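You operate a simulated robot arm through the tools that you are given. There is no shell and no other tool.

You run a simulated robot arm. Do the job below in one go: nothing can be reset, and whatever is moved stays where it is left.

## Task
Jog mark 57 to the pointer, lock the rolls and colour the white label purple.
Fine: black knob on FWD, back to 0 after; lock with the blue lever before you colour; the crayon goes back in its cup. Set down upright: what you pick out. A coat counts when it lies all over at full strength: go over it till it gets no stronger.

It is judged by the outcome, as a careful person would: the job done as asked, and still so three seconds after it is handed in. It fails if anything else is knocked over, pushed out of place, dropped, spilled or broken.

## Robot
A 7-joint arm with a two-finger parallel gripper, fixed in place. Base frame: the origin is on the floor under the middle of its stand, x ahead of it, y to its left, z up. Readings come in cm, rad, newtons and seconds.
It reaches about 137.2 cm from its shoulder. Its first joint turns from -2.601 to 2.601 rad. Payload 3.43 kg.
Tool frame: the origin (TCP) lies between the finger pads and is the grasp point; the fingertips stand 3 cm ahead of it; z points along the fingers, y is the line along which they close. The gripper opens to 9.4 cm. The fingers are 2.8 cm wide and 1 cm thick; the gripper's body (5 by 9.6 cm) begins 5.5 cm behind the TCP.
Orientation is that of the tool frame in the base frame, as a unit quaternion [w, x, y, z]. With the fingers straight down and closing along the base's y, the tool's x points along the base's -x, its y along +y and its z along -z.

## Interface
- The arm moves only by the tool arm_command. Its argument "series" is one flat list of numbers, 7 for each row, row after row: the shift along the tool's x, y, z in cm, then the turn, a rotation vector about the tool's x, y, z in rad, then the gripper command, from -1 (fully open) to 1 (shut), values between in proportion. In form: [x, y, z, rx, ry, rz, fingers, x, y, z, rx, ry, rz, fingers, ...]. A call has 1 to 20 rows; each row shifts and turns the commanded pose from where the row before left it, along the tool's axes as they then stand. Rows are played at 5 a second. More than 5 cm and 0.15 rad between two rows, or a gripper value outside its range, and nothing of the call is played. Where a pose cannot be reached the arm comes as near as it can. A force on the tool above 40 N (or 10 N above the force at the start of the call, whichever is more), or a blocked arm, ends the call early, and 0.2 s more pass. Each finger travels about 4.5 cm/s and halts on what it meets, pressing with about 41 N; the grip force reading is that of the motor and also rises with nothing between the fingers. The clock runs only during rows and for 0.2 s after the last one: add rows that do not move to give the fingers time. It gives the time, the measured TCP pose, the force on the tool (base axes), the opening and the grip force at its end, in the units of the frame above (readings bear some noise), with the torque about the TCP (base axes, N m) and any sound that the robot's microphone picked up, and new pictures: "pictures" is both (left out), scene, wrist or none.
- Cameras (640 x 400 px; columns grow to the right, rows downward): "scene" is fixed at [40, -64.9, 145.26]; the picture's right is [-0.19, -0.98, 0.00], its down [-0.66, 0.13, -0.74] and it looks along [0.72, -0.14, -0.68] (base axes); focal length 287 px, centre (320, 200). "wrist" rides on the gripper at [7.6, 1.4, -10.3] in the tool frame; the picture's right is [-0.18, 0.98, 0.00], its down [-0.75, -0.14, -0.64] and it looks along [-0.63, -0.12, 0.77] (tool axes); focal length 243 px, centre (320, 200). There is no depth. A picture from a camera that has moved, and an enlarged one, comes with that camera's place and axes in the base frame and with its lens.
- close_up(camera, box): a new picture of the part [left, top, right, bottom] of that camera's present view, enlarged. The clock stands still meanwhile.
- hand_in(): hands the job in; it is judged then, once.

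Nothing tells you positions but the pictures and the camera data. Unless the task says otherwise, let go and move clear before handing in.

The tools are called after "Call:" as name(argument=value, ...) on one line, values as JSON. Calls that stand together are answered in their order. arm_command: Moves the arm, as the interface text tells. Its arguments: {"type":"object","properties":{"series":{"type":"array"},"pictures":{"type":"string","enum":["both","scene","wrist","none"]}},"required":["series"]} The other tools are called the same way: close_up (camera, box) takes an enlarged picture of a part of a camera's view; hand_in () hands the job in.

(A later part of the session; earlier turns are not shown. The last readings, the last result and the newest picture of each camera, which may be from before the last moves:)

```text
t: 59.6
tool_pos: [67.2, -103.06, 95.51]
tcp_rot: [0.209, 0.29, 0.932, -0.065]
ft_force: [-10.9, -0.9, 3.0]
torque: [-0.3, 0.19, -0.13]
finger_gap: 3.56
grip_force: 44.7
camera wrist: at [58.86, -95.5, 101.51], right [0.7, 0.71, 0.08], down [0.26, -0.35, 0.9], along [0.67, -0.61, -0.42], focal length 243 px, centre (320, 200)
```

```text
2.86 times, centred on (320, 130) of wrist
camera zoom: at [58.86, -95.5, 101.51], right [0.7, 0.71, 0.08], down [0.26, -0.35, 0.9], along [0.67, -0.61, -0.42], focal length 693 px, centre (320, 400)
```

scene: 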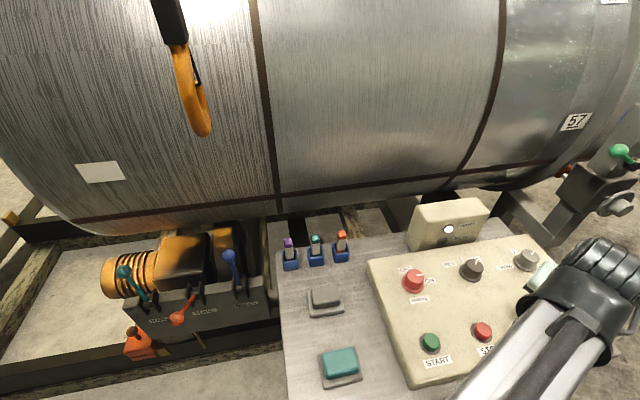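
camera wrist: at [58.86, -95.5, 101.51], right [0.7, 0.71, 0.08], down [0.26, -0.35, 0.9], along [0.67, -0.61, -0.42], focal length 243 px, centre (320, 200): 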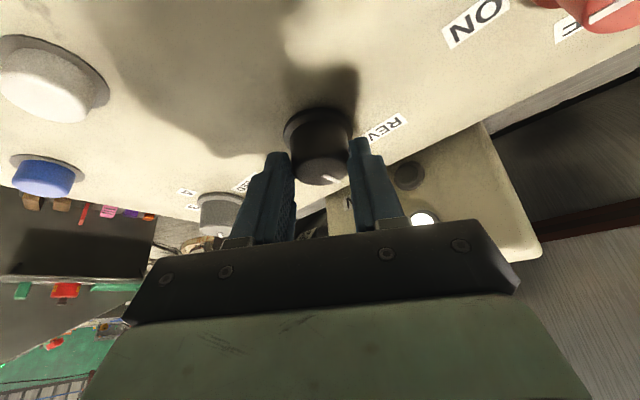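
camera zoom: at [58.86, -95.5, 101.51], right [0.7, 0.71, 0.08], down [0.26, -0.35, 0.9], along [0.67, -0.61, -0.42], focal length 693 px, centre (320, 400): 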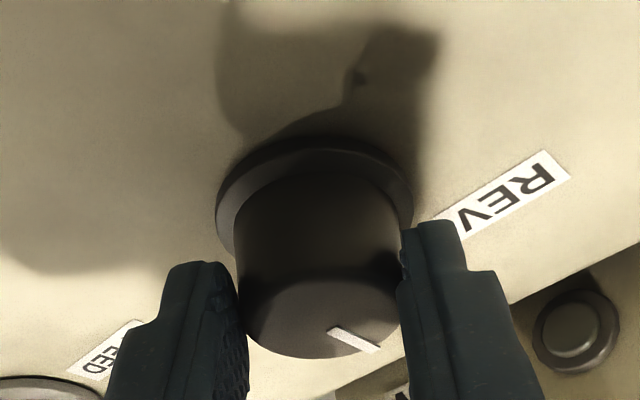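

Call:
arm_command(series=[0, 0, 0, 0, 0, 0, 0.1, 0, 0, 0, 0, 0, 0, -0.2, 0, 0, 0, 0, 0, 0, -0.5, 0, 0, 0, 0, 0, 0, -0.5, -1.3, 0, -2.7, 0, 0, 0, -0.5, -1.3, 0, -2.7, 0, 0, 0, -0.5, -1.74, 0, -3.6, 0, 0, 0, -0.5, 0, 0, 0, 0, 0, 0, -0.5])

Call:
close_up(camera="wrist", box=[220, 20, 420, 160])

Call:
close_up(camera="scene", box=[400, 180, 560, 280])

```text
t: 61.4
tool_pos: [67.74, -103.04, 105.29]
tcp_rot: [0.209, 0.291, 0.931, -0.066]
ft_force: [-1.0, 0.4, -0.4]
torque: [0.02, 0.05, 0.01]
finger_gap: 7.02
grip_force: 0.0
camera wrist: at [59.28, -95.4, 111.42], right [0.7, 0.71, 0.08], down [0.25, -0.35, 0.9], along [0.67, -0.61, -0.42], focal length 243 px, centre (320, 200)
```

scene: 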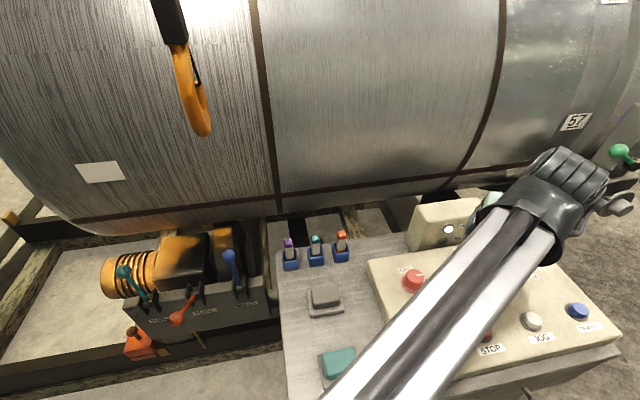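
wrist: 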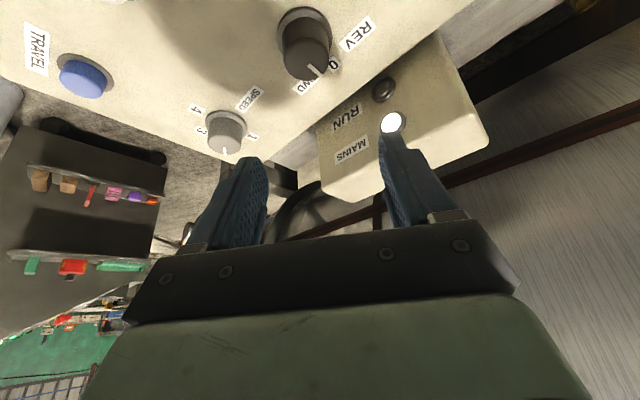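

```text
2.86 times, centred on (320, 90) of wrist
camera zoom: at [59.28, -95.4, 111.42], right [0.7, 0.71, 0.08], down [0.25, -0.35, 0.9], along [0.67, -0.61, -0.42], focal length 693 px, centre (320, 514)
```

zoom: 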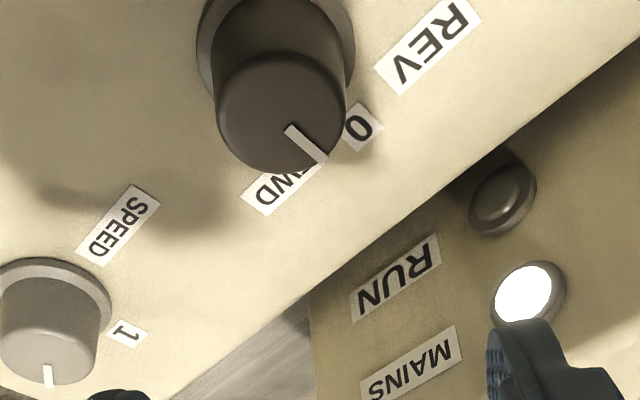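

```text
4.00 times, centred on (480, 230) of scene
camera zoom: at [40.0, -64.9, 145.26], right [-0.19, -0.98, 0.0], down [-0.66, 0.13, -0.74], along [0.72, -0.14, -0.68], focal length 1149 px, centre (-320, 80)
```

zoom: 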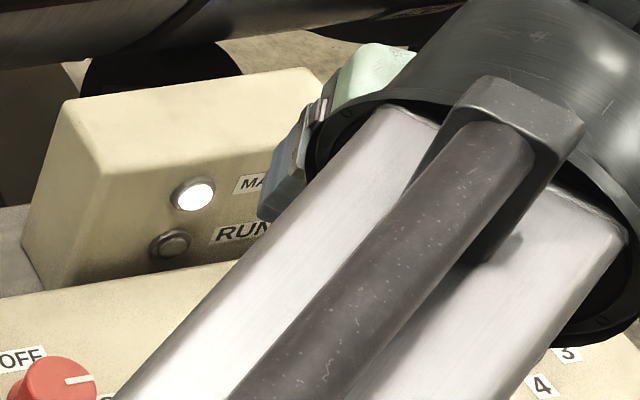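

The knob looks back at 0. I'll check the lever labels closely for the lock direction before touching the blue lever.

Call:
close_up(camera="scene", box=[190, 240, 290, 310])

Call:
close_up(camera="scene", box=[100, 240, 210, 370])

Call:
close_up(camera="scene", box=[60, 130, 150, 210])

Call:
close_up(camera="scene", box=[270, 220, 370, 290])

```text
5.71 times, centred on (240, 275) of scene
camera zoom: at [40.0, -64.9, 145.26], right [-0.19, -0.98, 0.0], down [-0.66, 0.13, -0.74], along [0.72, -0.14, -0.68], focal length 1642 px, centre (777, -229)
```

zoom: 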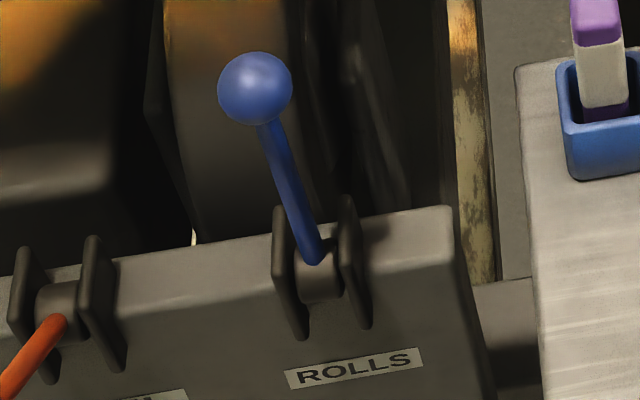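

```text
3.08 times, centred on (155, 305) of scene
camera zoom: at [40.0, -64.9, 145.26], right [-0.19, -0.98, 0.0], down [-0.66, 0.13, -0.74], along [0.72, -0.14, -0.68], focal length 884 px, centre (828, -123)
```

zoom: 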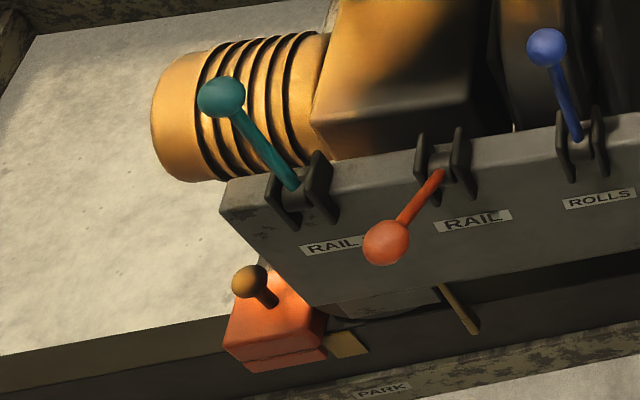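

```text
5.00 times, centred on (105, 170) of scene
camera zoom: at [40.0, -64.9, 145.26], right [-0.19, -0.98, 0.0], down [-0.66, 0.13, -0.74], along [0.72, -0.14, -0.68], focal length 1437 px, centre (1395, 350)
```

zoom: 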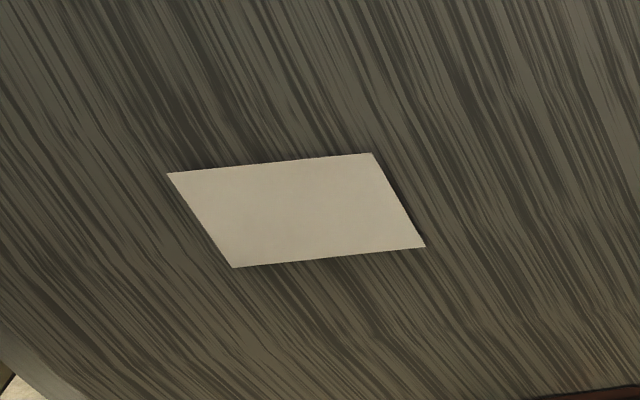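

```text
5.71 times, centred on (320, 255) of scene
camera zoom: at [40.0, -64.9, 145.26], right [-0.19, -0.98, 0.0], down [-0.66, 0.13, -0.74], along [0.72, -0.14, -0.68], focal length 1642 px, centre (320, -114)
```

zoom: 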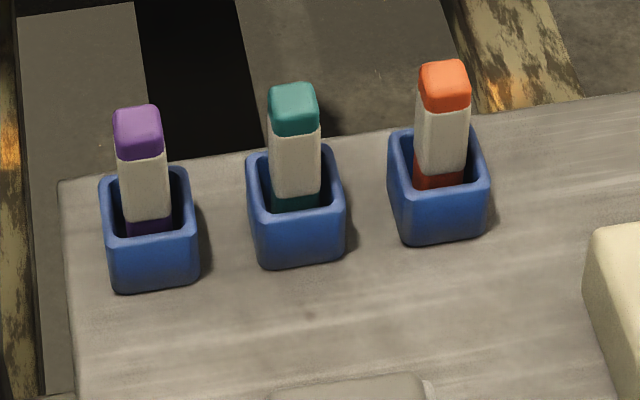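

Labels read RAIL, RAIL and ROLLS. The blue ROLLS lever leans away like the teal one, while the red one is pulled toward the operator, and the rolls turned freely, so locking should mean pulling the blue lever toward the robot. I'll move over to the lever, passing clear of the crayons and the hook.

Call:
arm_command(series=[2.347, 3.673, -1.797, 0, 0, 0, -0.5, 2.347, 3.673, -1.797, 0, 0, 0, -0.5, 2.347, 3.673, -1.797, 0, 0, 0, -0.5, 2.347, 3.673, -1.797, 0, 0, 0, -0.5, 2.347, 3.673, -1.797, 0, 0, 0, -0.5, 2.347, 3.673, -1.797, 0, 0, 0, -0.5, 0, 0, 0, -0.0517, 0, -0.1087, -0.5, 0, 0, 0, -0.0517, 0, -0.1087, -0.5, 0, 0, 0, -0.0517, 0, -0.1087, -0.5, 0, 0, 0, -0.0517, 0, -0.1087, -0.5, 0, 0, 0, -0.0517, 0, -0.1087, -0.5, -0.257, 4.2, 1.783, 0, 0, 0, -0.5, -0.257, 4.2, 1.783, 0, 0, 0, -0.5, -0.257, 4.2, 1.783, 0, 0, 0, -0.5, -0.257, 4.2, 1.783, 0, 0, 0, -0.5, 0, 0, 0, 0, 0, 0, -0.5])

Call:
close_up(camera="scene", box=[440, 240, 500, 280])

```text
t: 64.8
tool_pos: [70.16, -58.41, 102.95]
tcp_rot: [0.22, 0.001, 0.976, -0.001]
ft_force: [0.4, -0.5, -0.3]
torque: [0.0, -0.01, 0.0]
finger_gap: 7.07
grip_force: 0.1
camera wrist: at [58.8, -56.83, 109.05], right [0.17, 0.98, 0.08], down [0.41, -0.14, 0.9], along [0.9, -0.12, -0.42], focal length 243 px, centre (320, 200)
```

scene: 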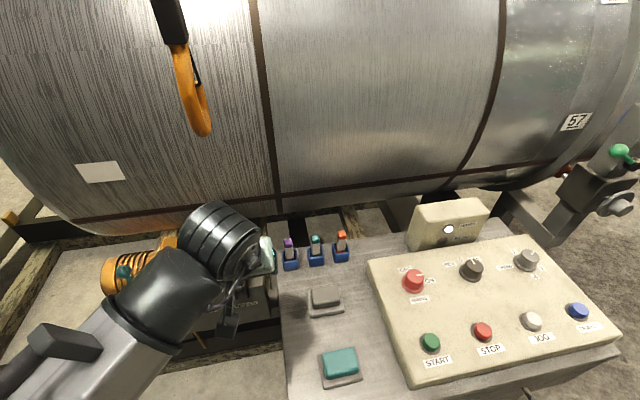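
wrist: 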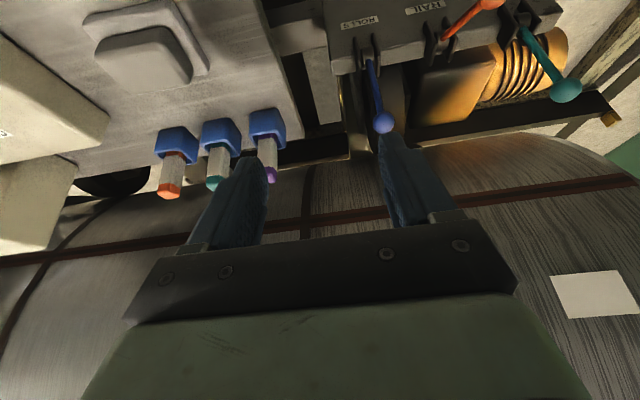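

```text
10.00 times, centred on (470, 260) of scene
camera zoom: at [40.0, -64.9, 145.26], right [-0.19, -0.98, 0.0], down [-0.66, 0.13, -0.74], along [0.72, -0.14, -0.68], focal length 2873 px, centre (-1180, -400)
```

zoom: 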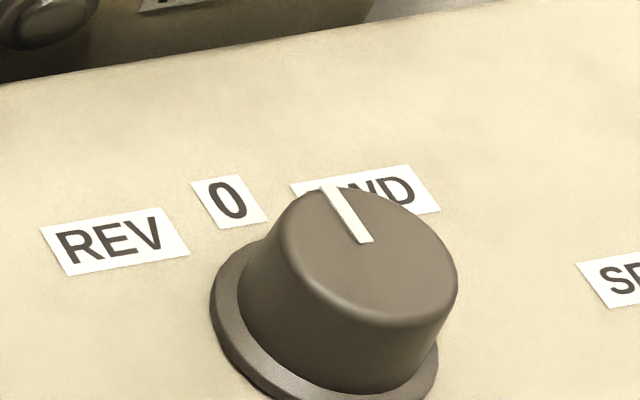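

The knob's line points along the 0 direction. The blue ball is at about (89,-50,83.4), so I'll align the gripper with it from the robot side, staying below the hook.

Call:
arm_command(series=[0, 4.2, 0, 0, 0, 0, -0.5, 0, 4.2, 0, 0, 0, 0, -0.5, 0, 0, 0, 0, -0.117, 0, -0.5, 0, 0, 0, 0, -0.117, 0, -0.5, 0, 0, 0, 0, -0.116, 0, -0.5, 0.23, 0, 4.23, 0, 0, 0, -0.5, 0.23, 0, 4.23, 0, 0, 0, -0.5, 0, 0, 0, 0, 0, 0, -0.5])

Call:
close_up(camera="wrist", box=[220, 0, 460, 200])

```text
t: 66.6
tool_pos: [75.54, -50.11, 96.75]
tcp_rot: [0.385, 0.002, 0.923, -0.001]
ft_force: [0.6, 0.1, -0.9]
torque: [0.02, 0.01, -0.01]
finger_gap: 7.04
grip_force: 0.1
camera wrist: at [62.82, -48.6, 98.49], right [0.13, 0.98, 0.13], down [0.07, -0.14, 0.99], along [0.99, -0.12, -0.09], focal length 243 px, centre (320, 200)
```

scene: 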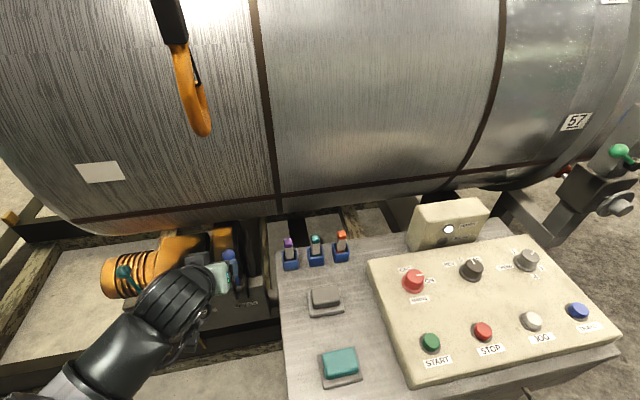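
wrist: 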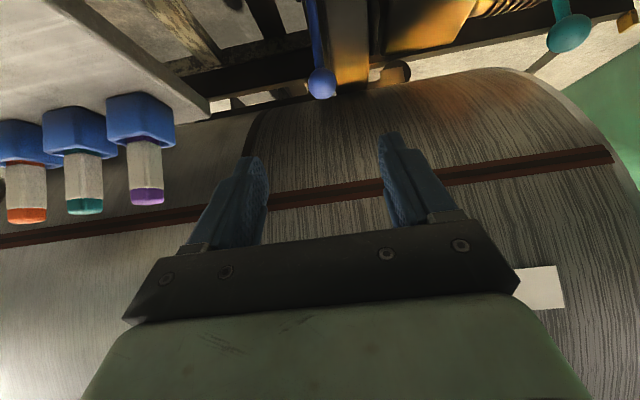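

```text
2.00 times, centred on (340, 100) of wrist
camera zoom: at [62.82, -48.6, 98.49], right [0.13, 0.98, 0.13], down [0.07, -0.14, 0.99], along [0.99, -0.12, -0.09], focal length 485 px, centre (280, 400)
```

zoom: 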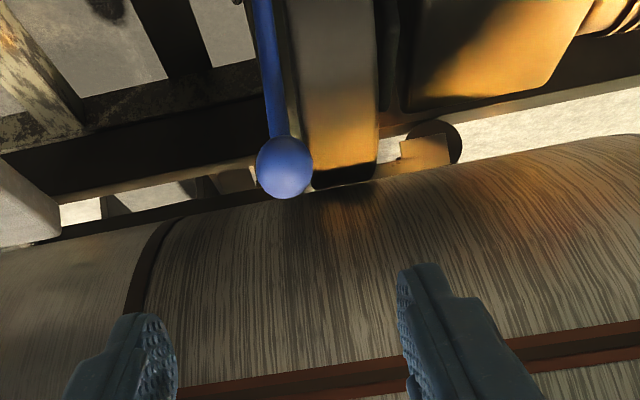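

Call:
close_up(camera="wrist", box=[270, 0, 400, 110])

Call:
arm_command(series=[0.25, 0.15, 3.5, 0, 0, 0, -0.5, 0, 0, 0, 0, 0, 0, -0.5], pictures="wrist")

Call:
close_up(camera="wrist", box=[270, 0, 400, 110])

```text
3.64 times, centred on (335, 55) of wrist
camera zoom: at [62.82, -48.6, 98.49], right [0.13, 0.98, 0.13], down [0.07, -0.14, 0.99], along [0.99, -0.12, -0.09], focal length 882 px, centre (266, 727)
```

zoom: 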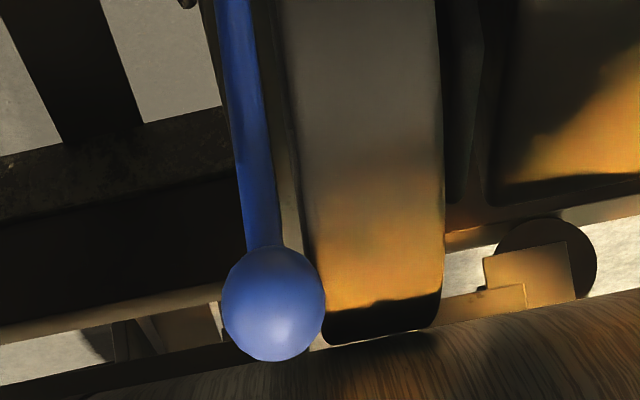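

```text
t: 67.2
tool_pos: [77.75, -49.88, 94.05]
tcp_rot: [0.386, 0.002, 0.923, -0.002]
ft_force: [-0.6, 0.6, 0.1]
torque: [0.01, 0.03, 0.0]
finger_gap: 7.06
grip_force: 0.0
camera wrist: at [65.12, -48.35, 95.92], right [0.13, 0.98, 0.13], down [0.07, -0.14, 0.99], along [0.99, -0.12, -0.09], focal length 243 px, centre (320, 200)
```

wrist: 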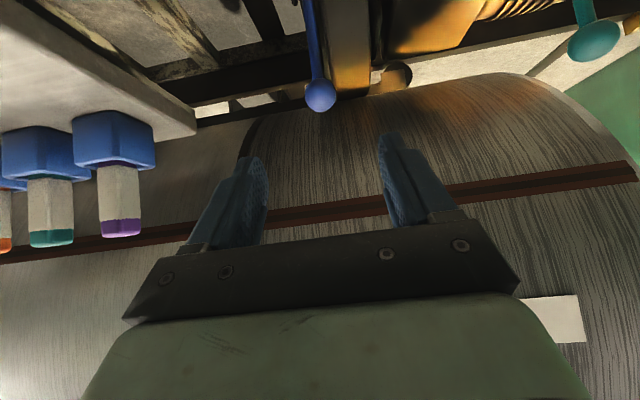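

```text
3.64 times, centred on (335, 55) of wrist
camera zoom: at [65.12, -48.35, 95.92], right [0.13, 0.98, 0.13], down [0.07, -0.14, 0.99], along [0.99, -0.12, -0.09], focal length 882 px, centre (266, 727)
```

zoom: 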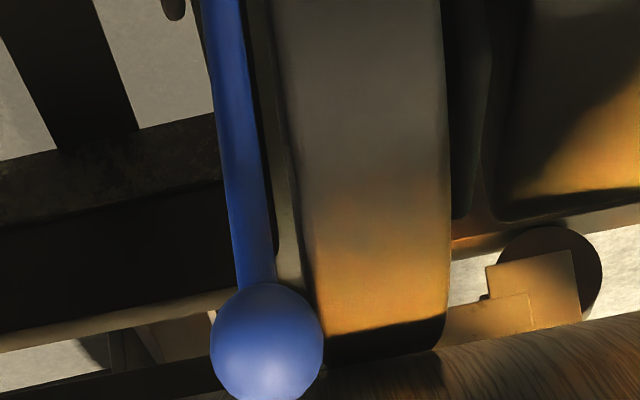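

Call:
arm_command(series=[-0.06, 0.01, 3.67, 0, 0, 0, -0.5, -0.06, 0.01, 3.67, 0, 0, 0, -0.5, -0.06, 0.01, 3.67, 0, 0, 0, -0.5, 0, 0, 0, 0, 0, 0, -0.5])

Call:
close_up(camera="wrist", box=[200, 0, 440, 240])

Call:
close_up(camera="scene", box=[160, 210, 300, 330])

```text
t: 68.2
tool_pos: [86.16, -49.92, 86.27]
tcp_rot: [0.386, 0.002, 0.923, -0.002]
ft_force: [0.4, 1.2, -0.3]
torque: [0.04, 0.01, -0.02]
finger_gap: 7.05
grip_force: 0.1
camera wrist: at [73.35, -48.32, 88.19], right [0.13, 0.98, 0.13], down [0.07, -0.14, 0.99], along [0.99, -0.12, -0.09], focal length 243 px, centre (320, 200)
```

scene: 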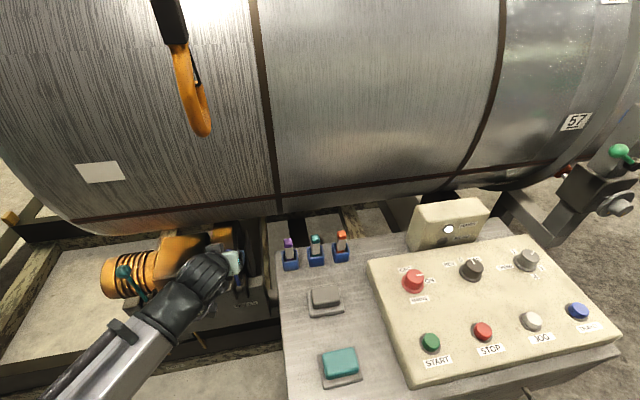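
wrist: 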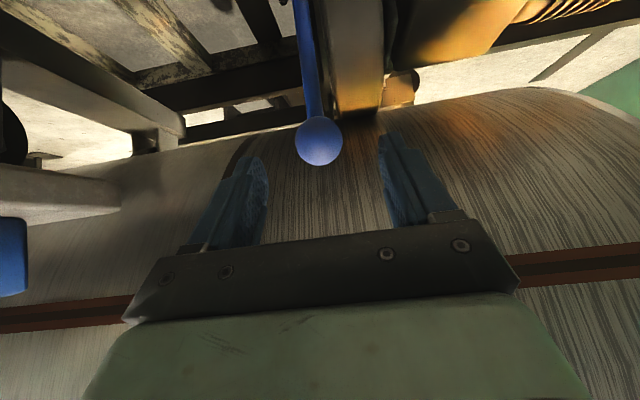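

```text
1.67 times, centred on (320, 120) of wrist
camera zoom: at [73.35, -48.32, 88.19], right [0.13, 0.98, 0.13], down [0.07, -0.14, 0.99], along [0.99, -0.12, -0.09], focal length 404 px, centre (320, 333)
```

zoom: 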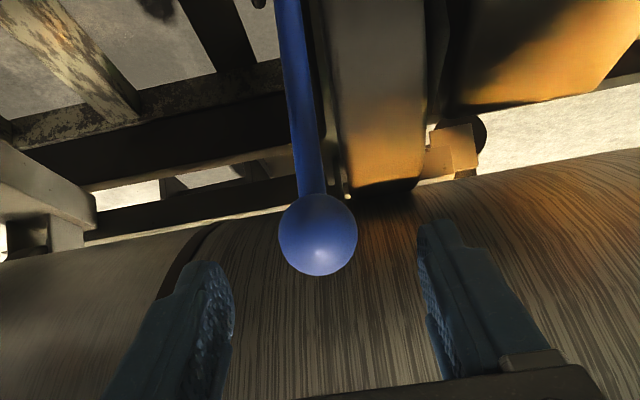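

```text
3.33 times, centred on (230, 270) of scene
camera zoom: at [40.0, -64.9, 145.26], right [-0.19, -0.98, 0.0], down [-0.66, 0.13, -0.74], along [0.72, -0.14, -0.68], focal length 958 px, centre (620, -33)
```

zoom: 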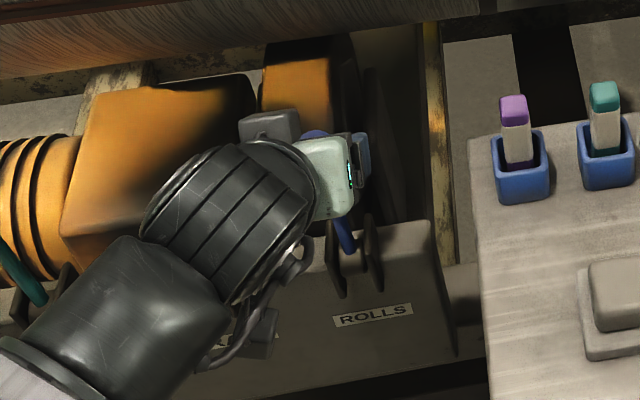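

Call:
arm_command(series=[0.06, 0.04, 1.87, 0, 0, 0, -0.5, 0.06, 0.03, 1.87, 0, 0, 0, -0.5, 0, 0, 0, 0, 0, 0, 0, 0, 0, 0, 0, 0, 0, 0.3, 0, 0, 0, 0, 0, 0, 0.6, 0, 0, 0, 0, 0, 0, 0.6, 0, 0, 0, 0, 0, 0, 0.6])

Call:
close_up(camera="wrist", box=[200, 0, 440, 240])

```text
t: 69.8
tool_pos: [88.58, -50.02, 83.69]
tcp_rot: [0.386, 0.003, 0.922, -0.003]
ft_force: [1.0, -24.1, -1.4]
torque: [-0.38, -0.25, -0.39]
finger_gap: 3.3
grip_force: 45.1
camera wrist: at [75.9, -48.38, 85.61], right [0.14, 0.98, 0.13], down [0.07, -0.14, 0.99], along [0.99, -0.12, -0.09], focal length 243 px, centre (320, 200)
```

scene: 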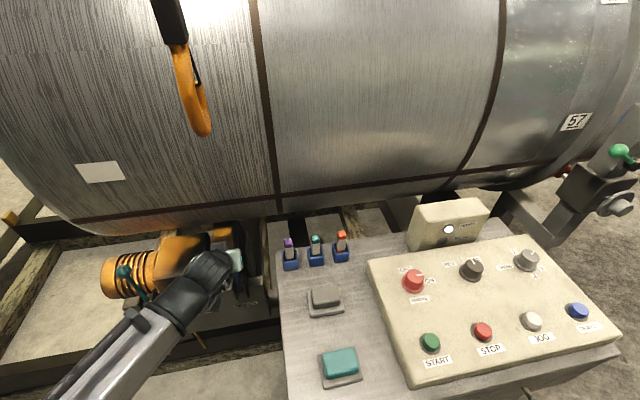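
wrist: 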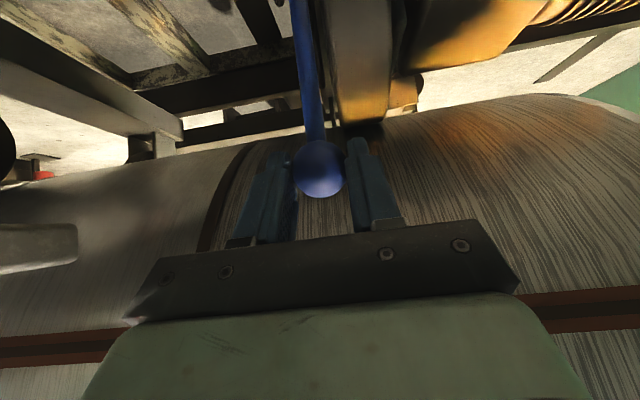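

```text
1.67 times, centred on (320, 120) of wrist
camera zoom: at [75.9, -48.38, 85.61], right [0.14, 0.98, 0.13], down [0.07, -0.14, 0.99], along [0.99, -0.12, -0.09], focal length 404 px, centre (320, 333)
```

zoom: 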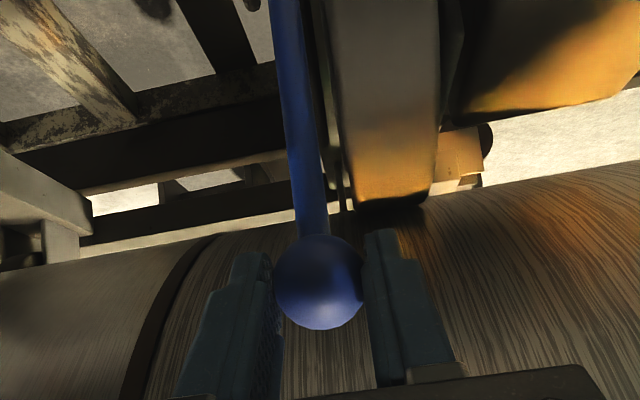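

Call:
arm_command(series=[0, -0.25, 0, 0, 0, 0, 0.6, 0, 0, 0, 0, 0, 0, 0.6], pictures="none")

```text
t: 70.4
tool_pos: [88.49, -49.93, 83.86]
tcp_rot: [0.386, 0.001, 0.923, -0.001]
ft_force: [2.0, -15.2, -4.1]
torque: [-0.26, -0.42, -0.27]
finger_gap: 3.31
grip_force: 44.9
```

Call:
arm_command(series=[0, -0.35, 0, 0, 0, 0, 0.6, 0, 0, 0, 0, 0, 0, 0.6], pictures="none")

```text
t: 71.0
tool_pos: [88.65, -49.92, 83.86]
tcp_rot: [0.385, 0.001, 0.923, 0.002]
ft_force: [4.3, 14.0, -7.4]
torque: [0.31, -0.62, 0.27]
finger_gap: 3.31
grip_force: 44.8
```

Call:
arm_command(series=[0, 0.17, 0, 0, 0, 0, 0.6, 0.567, 0, -1.045, 0, 0, 0, 0.6, 0.688, 0, -0.968, 0, 0, 0, 0.6, 0, 0, 0, 0, 0, 0, 0.6], pictures="wrist")

```text
t: 72.2
tool_pos: [86.32, -49.94, 84.04]
tcp_rot: [0.384, 0.0, 0.923, 0.002]
ft_force: [6.4, 1.5, -6.6]
torque: [-0.02, -0.51, 0.05]
finger_gap: 3.3
grip_force: 45.3
stopped in row 4: the force on the tool passed its limit at 40 N (the readings are from after the stop); the commanded pose is now the measured one
camera wrist: at [73.62, -48.53, 85.99], right [0.13, 0.98, 0.13], down [0.08, -0.14, 0.99], along [0.99, -0.12, -0.09], focal length 243 px, centre (320, 200)
```

wrist: 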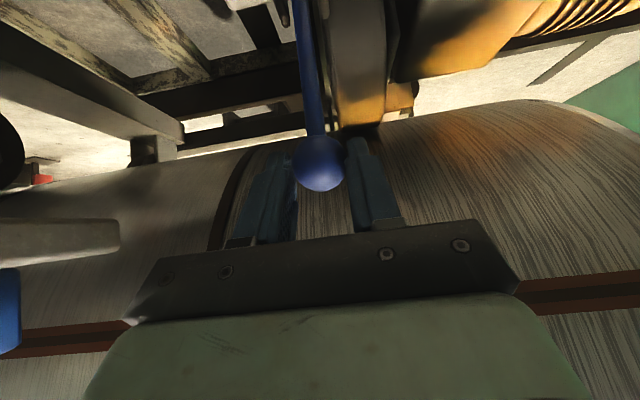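

Call:
arm_command(series=[0.741, 0, -0.673, 0, 0, 0, 0.6, 0.805, 0, -0.595, 0, 0, 0, 0.6], pictures="none")

```text
t: 72.8
tool_pos: [84.28, -50.02, 83.93]
tcp_rot: [0.383, 0.0, 0.924, 0.003]
ft_force: [12.1, 11.8, -9.9]
torque: [0.17, -1.22, 0.11]
finger_gap: 3.3
grip_force: 44.3
```

Call:
arm_command(series=[0.862, 0.1, -0.51, 0, 0, 0, 0.6, 0.905, 0.03, -0.426, 0, 0, 0, 0.6], pictures="none")

Call:
arm_command(series=[0.943, 0.05, -0.33, 0, 0, 0, 0.6, 0.968, 0.05, -0.235, 0, 0, 0, 0.6], pictures="wrist")

```text
t: 73.4
tool_pos: [82.23, -49.98, 83.32]
tcp_rot: [0.385, 0.001, 0.923, 0.0]
ft_force: [9.6, 5.8, -2.4]
torque: [0.05, -1.36, 0.01]
finger_gap: 3.34
grip_force: 44.8
```

```text
t: 74.0
tool_pos: [80.54, -49.93, 82.51]
tcp_rot: [0.385, 0.001, 0.923, -0.001]
ft_force: [0.2, -7.6, 16.1]
torque: [-0.23, -1.49, -0.27]
finger_gap: 3.34
grip_force: 45.1
camera wrist: at [67.92, -48.45, 84.39], right [0.13, 0.98, 0.13], down [0.07, -0.14, 0.99], along [0.99, -0.12, -0.09], focal length 243 px, centre (320, 200)
```

wrist: 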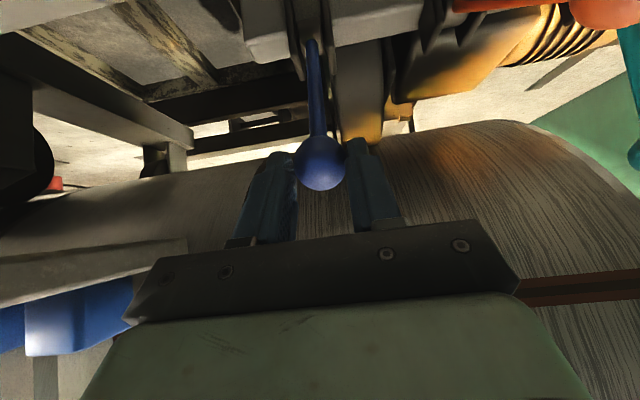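

Call:
arm_command(series=[0.993, -0.08, -0.139, 0, 0, 0, 0.6, 0, 0, 0, 0, 0, 0, 0.6], pictures="none")

Call:
arm_command(series=[0.997, 0, -0.037, 0, 0, 0, 0.6, 0, 0, 0, 0, 0, 0, 0.6], pictures="scene")

```text
t: 74.6
tool_pos: [79.77, -50.0, 81.92]
tcp_rot: [0.386, 0.001, 0.923, -0.002]
ft_force: [-9.3, -18.8, 22.1]
torque: [-0.3, -0.95, -0.42]
finger_gap: 3.31
grip_force: 45.5
```

```text
t: 75.2
tool_pos: [78.99, -49.95, 81.13]
tcp_rot: [0.385, 0.001, 0.923, -0.001]
ft_force: [-9.0, -20.8, 21.2]
torque: [-0.35, -1.21, -0.45]
finger_gap: 3.3
grip_force: 44.8
```

scene: 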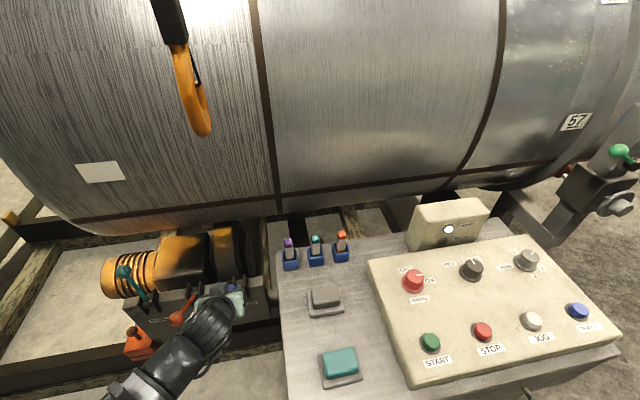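

Call:
arm_command(series=[1.03, -0.25, -0.228, 0, 0, 0, 0.6, 0, 0, 0, 0, 0, 0, 0.6], pictures="none")

Call:
arm_command(series=[0.99, 0, 0.1, 0, 0, 0, 0.6, 0, 0, 0, 0, 0, 0, 0.6], pictures="wrist")

```text
t: 75.8
tool_pos: [78.23, -50.06, 80.32]
tcp_rot: [0.384, 0.0, 0.923, 0.001]
ft_force: [4.5, -11.0, 5.3]
torque: [-0.21, -1.48, -0.25]
finger_gap: 3.31
grip_force: 44.8
```

```text
t: 76.4
tool_pos: [77.42, -49.93, 79.69]
tcp_rot: [0.384, 0.001, 0.923, 0.001]
ft_force: [-0.1, -2.9, 8.2]
torque: [-0.03, -1.45, -0.17]
finger_gap: 3.32
grip_force: 44.8
camera wrist: at [64.77, -48.52, 81.61], right [0.13, 0.98, 0.13], down [0.08, -0.14, 0.99], along [0.99, -0.12, -0.09], focal length 243 px, centre (320, 200)
```

wrist: 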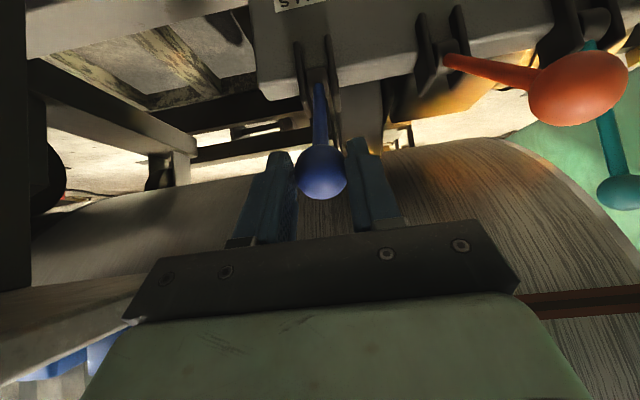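

Call:
arm_command(series=[1.01, 0, 0.284, 0, 0, 0, 0.6, 0, 0, 0, 0, 0, 0, 0.6], pictures="none")

Call:
arm_command(series=[0.5, 0, 0.17, 0, 0, 0, 0.6, 0, 0, 0, 0, 0, 0, 0.6], pictures="wrist")

```text
t: 77.0
tool_pos: [76.93, -50.04, 78.89]
tcp_rot: [0.384, -0.001, 0.923, 0.003]
ft_force: [-23.7, 3.5, 23.0]
torque: [0.05, -0.53, 0.1]
finger_gap: 3.34
grip_force: 44.9
```

```text
t: 77.6
tool_pos: [76.63, -50.07, 78.44]
tcp_rot: [0.385, 0.0, 0.923, 0.001]
ft_force: [-22.7, 9.7, 21.2]
torque: [0.13, -0.64, 0.19]
finger_gap: 3.32
grip_force: 44.8
camera wrist: at [64.08, -48.52, 80.32], right [0.13, 0.98, 0.13], down [0.08, -0.14, 0.99], along [0.99, -0.12, -0.09], focal length 243 px, centre (320, 200)
```

wrist: 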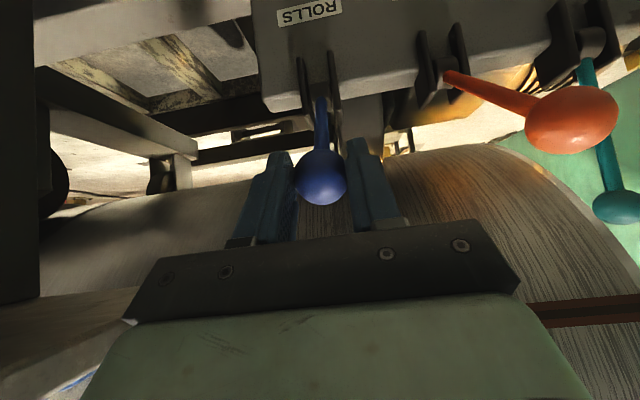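

Call:
arm_command(series=[0.607, -0.1, -0.19, 0, 0, 0, 0.6, 0, 0, 0, 0, 0, 0, 0.6], pictures="none")

Call:
close_up(camera="scene", box=[140, 240, 290, 350])

Call:
close_up(camera="wrist", box=[240, 0, 640, 240])

```text
t: 78.2
tool_pos: [76.37, -49.96, 77.96]
tcp_rot: [0.383, -0.001, 0.924, 0.004]
ft_force: [10.5, 21.5, -0.8]
torque: [0.23, -1.35, 0.3]
finger_gap: 3.32
grip_force: 45.2
```

```text
3.64 times, centred on (215, 295) of scene
camera zoom: at [40.0, -64.9, 145.26], right [-0.19, -0.98, 0.0], down [-0.66, 0.13, -0.74], along [0.72, -0.14, -0.68], focal length 1045 px, centre (702, -146)
```

zoom: 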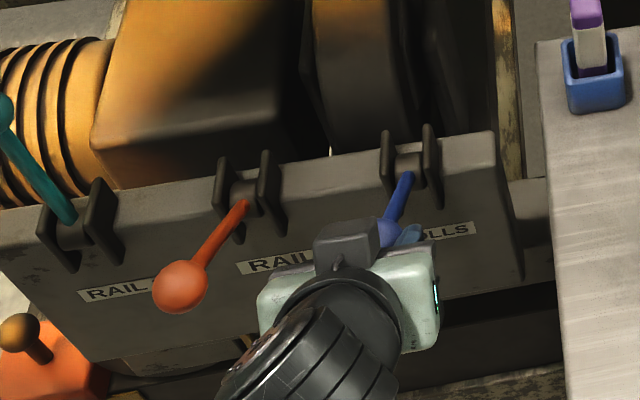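

```text
1.60 times, centred on (440, 120) of wrist
camera zoom: at [63.75, -48.56, 79.9], right [0.13, 0.98, 0.14], down [0.08, -0.15, 0.99], along [0.99, -0.11, -0.09], focal length 388 px, centre (128, 328)
```

zoom: 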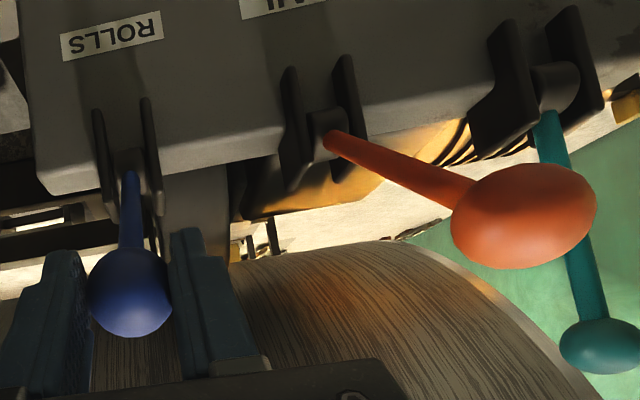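

Call:
arm_command(series=[0.615, 0.22, 0.233, 0, 0, 0, 0.6, 0, 0, 0, 0, 0, 0, 0.6], pictures="none")

Call:
close_up(camera="wrist", box=[240, 0, 640, 240])

```text
t: 78.8
tool_pos: [76.06, -49.96, 77.57]
tcp_rot: [0.385, 0.001, 0.923, 0.0]
ft_force: [16.5, 7.7, 16.9]
torque: [0.13, 0.1, 0.17]
finger_gap: 3.31
grip_force: 45.5
```

```text
1.60 times, centred on (440, 120) of wrist
camera zoom: at [63.37, -48.48, 79.44], right [0.13, 0.98, 0.13], down [0.07, -0.14, 0.99], along [0.99, -0.12, -0.09], focal length 388 px, centre (128, 328)
```

zoom: 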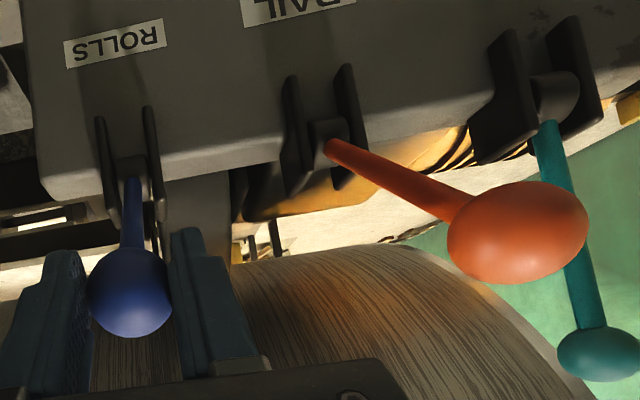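

Call:
arm_command(series=[0.3, 0, 0.15, 0, 0, 0, 0.6, 0, 0, 0, 0, 0, 0, 0.6], pictures="none")

```text
t: 79.4
tool_pos: [75.85, -50.01, 77.32]
tcp_rot: [0.386, 0.002, 0.922, 0.001]
ft_force: [17.6, 3.1, 29.1]
torque: [0.0, -0.73, 0.02]
finger_gap: 3.33
grip_force: 45.1
```

The lever has reached its end stop next to the red lever's position. I'll let go, back away and check that it stays.

Call:
arm_command(series=[0, 0, 0, 0, 0, 0, 0.2, 0, 0, 0, 0, 0, 0, -0.3, 0, 0, 0, 0, 0, 0, -0.5, 0, 0, 0, 0, 0, 0, -0.5, 0, 0, -3, 0, 0, 0, -0.5, 0, 0, -4, 0, 0, 0, -0.5, 0, 0, -4, 0, 0, 0, -0.5, 0, 0, -4, 0, 0, 0, -0.5, 0, 0, 0, 0, 0, 0, -0.5])

Call:
close_up(camera="wrist", box=[200, 0, 600, 240])

Call:
close_up(camera="scene", box=[140, 240, 290, 350])

```text
t: 81.4
tool_pos: [64.99, -50.04, 88.08]
tcp_rot: [0.383, 0.0, 0.924, 0.001]
ft_force: [0.4, -0.2, 0.2]
torque: [-0.03, 0.02, 0.03]
finger_gap: 7.06
grip_force: 0.0
camera wrist: at [52.37, -48.56, 90.01], right [0.13, 0.98, 0.13], down [0.08, -0.14, 0.99], along [0.99, -0.12, -0.09], focal length 243 px, centre (320, 200)
```

scene: 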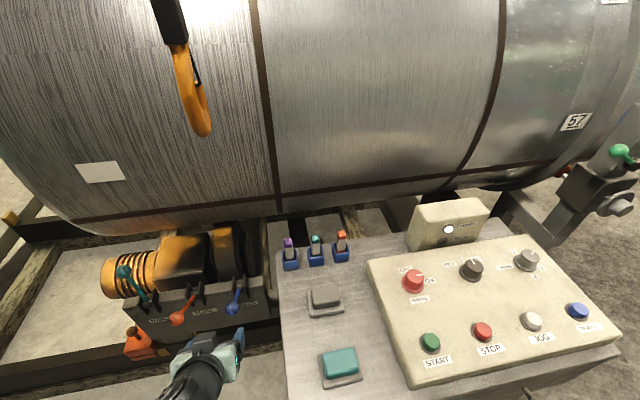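
wrist: 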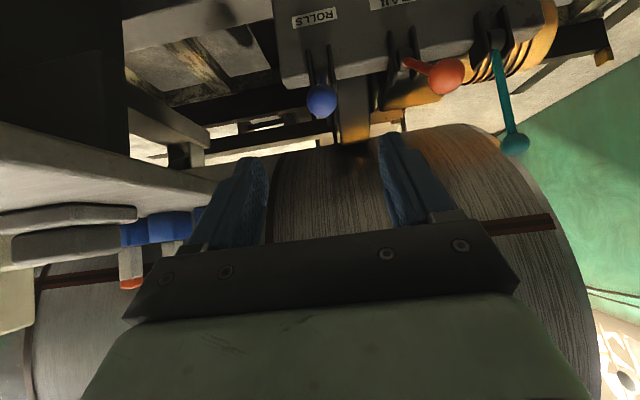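

```text
1.60 times, centred on (400, 120) of wrist
camera zoom: at [52.37, -48.56, 90.01], right [0.13, 0.98, 0.13], down [0.08, -0.14, 0.99], along [0.99, -0.12, -0.09], focal length 388 px, centre (192, 328)
```

zoom: 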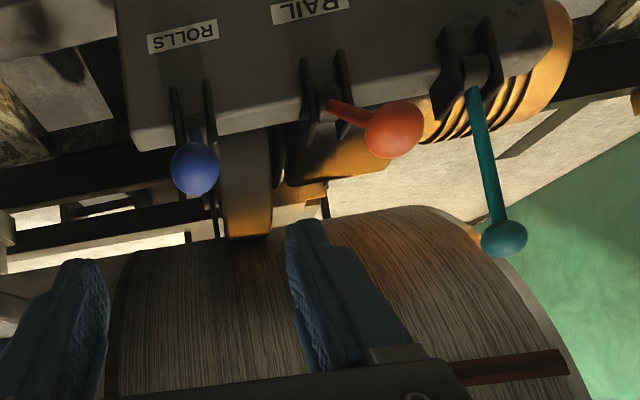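

```text
3.64 times, centred on (215, 295) of scene
camera zoom: at [40.0, -64.9, 145.26], right [-0.19, -0.98, 0.0], down [-0.66, 0.13, -0.74], along [0.72, -0.14, -0.68], focal length 1045 px, centre (702, -146)
```

zoom: 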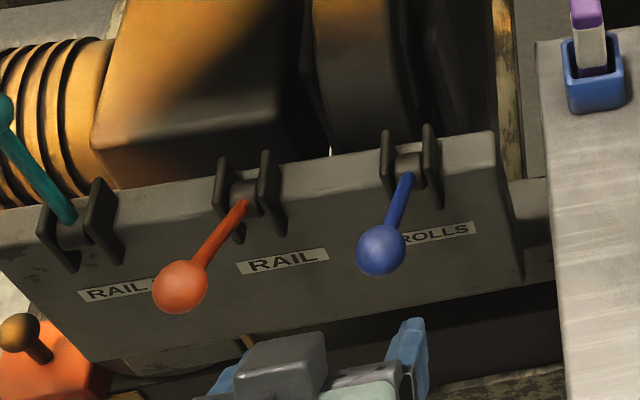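

The blue lever now rests in the same position as the red one and mark 57 has not moved. Next I'll set up to look at and grip the purple crayon.

Call:
arm_command(series=[-3, 0, -3, 0, 0, 0, -0.5, -3, 0, -3, 0, 0, 0, -0.5, -3, 0, -3, 0, 0, 0, -0.5, -3, 0, -3, 0, 0, 0, -0.5, 0, 0, 0, 0, 0.145, 0, -0.5, 0, 0, 0, 0, 0.145, 0, -0.5, 0, -3.9, 0, 0, 0, 0, -0.5, 0, -3.9, 0, 0, 0, 0, -0.5, 0, -3.9, 0, 0, 0, 0, -0.5, 0, -3.9, 0, 0, 0, 0, -0.5, 0, 0, 0, 0, 0, 0, -0.5])

Call:
close_up(camera="wrist", box=[220, 60, 420, 200])

Call:
close_up(camera="scene", box=[265, 225, 325, 275])

```text
t: 83.8
tool_pos: [65.24, -65.99, 104.71]
tcp_rot: [0.246, 0.0, 0.969, 0.002]
ft_force: [-0.1, -0.4, -0.3]
torque: [-0.02, -0.03, 0.05]
finger_gap: 7.07
grip_force: 0.1
camera wrist: at [53.55, -64.44, 110.13], right [0.16, 0.98, 0.09], down [0.36, -0.14, 0.92], along [0.92, -0.12, -0.37], focal length 243 px, centre (320, 200)
```

scene: 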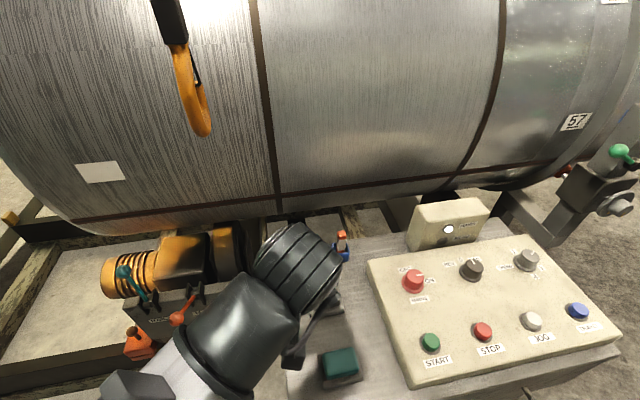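
wrist: 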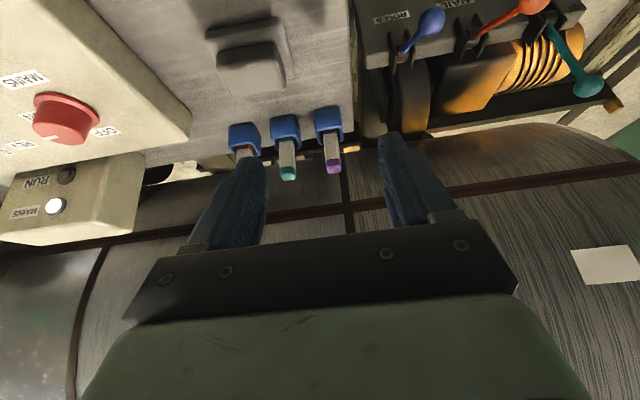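

```text
2.86 times, centred on (320, 130) of wrist
camera zoom: at [53.55, -64.44, 110.13], right [0.16, 0.98, 0.09], down [0.36, -0.14, 0.92], along [0.92, -0.12, -0.37], focal length 693 px, centre (320, 400)
```

zoom: 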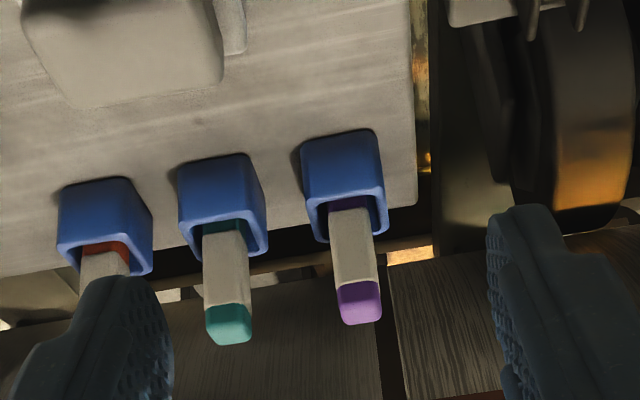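

```text
8.00 times, centred on (295, 250) of scene
camera zoom: at [40.0, -64.9, 145.26], right [-0.19, -0.98, 0.0], down [-0.66, 0.13, -0.74], along [0.72, -0.14, -0.68], focal length 2299 px, centre (520, -200)
```

zoom: 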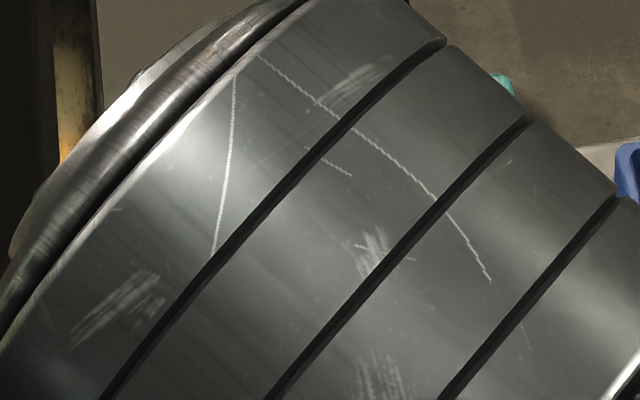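

The purple crayon's top is at about (81.8,-65.8,94.6), its white sleeve runs from roughly z 89.5 to 93.7, and the cup rim is near z 88.8. I'll go above it with the fingers opened just enough to straddle it.

Call:
arm_command(series=[-2.96, 0.05, 2.8, 0, 0, 0, 0, -2.96, 0.05, 2.8, 0, 0, 0, 0.1, -2.96, 0.05, 2.8, 0, 0, 0, 0.1, -2.96, 0.04, 2.8, 0, 0, 0, 0.1, 0, 0, 0, 0, 0, 0, 0.1])

Call:
close_up(camera="wrist", box=[220, 60, 420, 240])

Call:
close_up(camera="scene", box=[160, 80, 360, 280])

```text
t: 85.0
tool_pos: [81.08, -65.71, 100.48]
tcp_rot: [0.246, 0.001, 0.969, 0.0]
ft_force: [-0.5, -0.2, -0.2]
torque: [-0.01, -0.04, -0.01]
finger_gap: 4.23
grip_force: 0.0
camera wrist: at [69.42, -64.31, 105.96], right [0.16, 0.98, 0.09], down [0.36, -0.14, 0.92], along [0.92, -0.12, -0.37], focal length 243 px, centre (320, 200)
```

scene: 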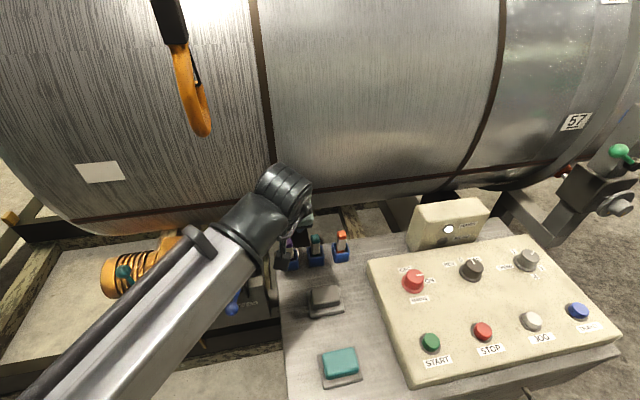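
wrist: 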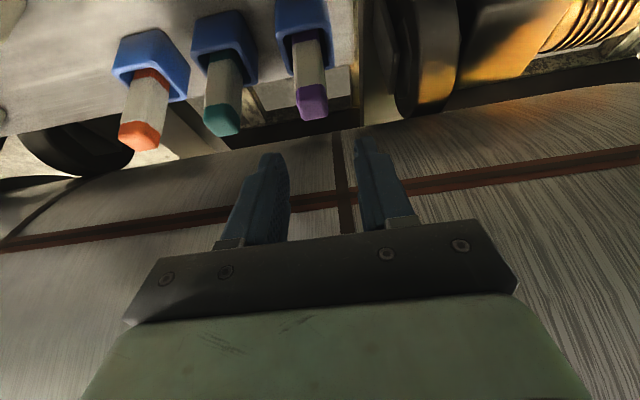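

```text
2.22 times, centred on (320, 150) of wrist
camera zoom: at [69.42, -64.31, 105.96], right [0.16, 0.98, 0.09], down [0.36, -0.14, 0.92], along [0.92, -0.12, -0.37], focal length 539 px, centre (320, 311)
```

zoom: 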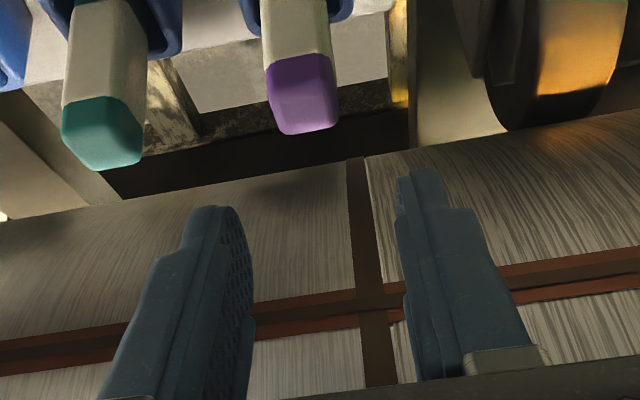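

```text
2.00 times, centred on (260, 180) of scene
camera zoom: at [40.0, -64.9, 145.26], right [-0.19, -0.98, 0.0], down [-0.66, 0.13, -0.74], along [0.72, -0.14, -0.68], focal length 575 px, centre (440, 240)
```

zoom: 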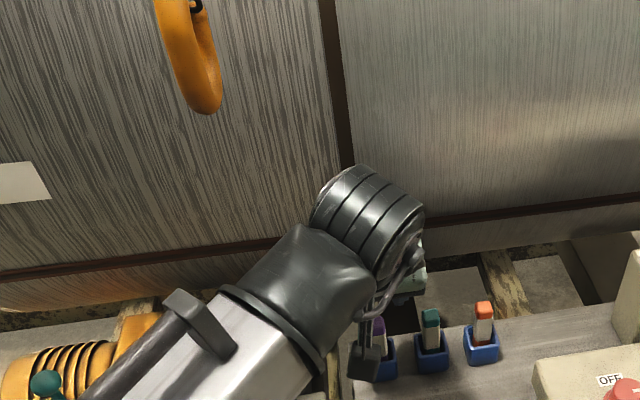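

Call:
arm_command(series=[0.834, -0.04, 1.537, 0, 0, 0, 0.1, 0.834, -0.03, 1.537, 0, 0, 0, 0.1, 0, 0, 0, 0, 0, 0, 0.1], pictures="wrist")

Call:
close_up(camera="wrist", box=[220, 60, 420, 240])

```text
t: 85.8
tool_pos: [80.98, -65.78, 97.02]
tcp_rot: [0.246, 0.001, 0.969, 0.0]
ft_force: [0.7, 0.5, -0.4]
torque: [0.0, 0.02, -0.02]
finger_gap: 4.23
grip_force: 0.1
camera wrist: at [69.47, -64.27, 102.51], right [0.16, 0.98, 0.09], down [0.36, -0.14, 0.92], along [0.92, -0.12, -0.37], focal length 243 px, centre (320, 200)
```

wrist: 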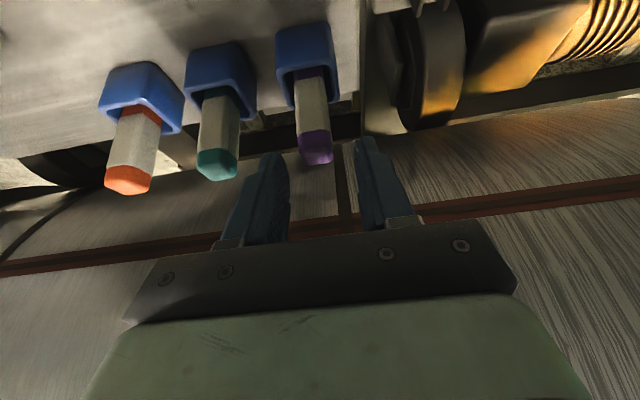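

```text
2.22 times, centred on (320, 150) of wrist
camera zoom: at [69.47, -64.27, 102.51], right [0.16, 0.98, 0.09], down [0.36, -0.14, 0.92], along [0.92, -0.12, -0.37], focal length 539 px, centre (320, 311)
```

zoom: 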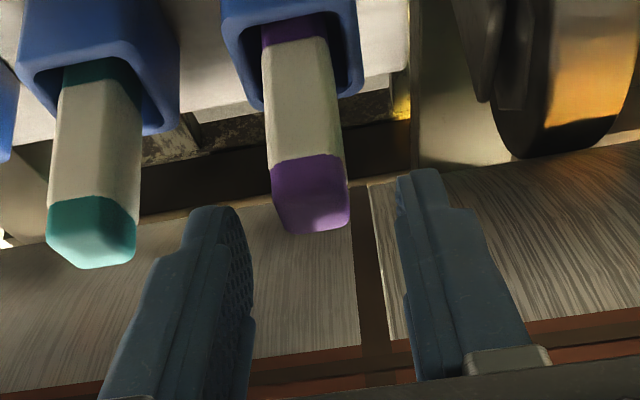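

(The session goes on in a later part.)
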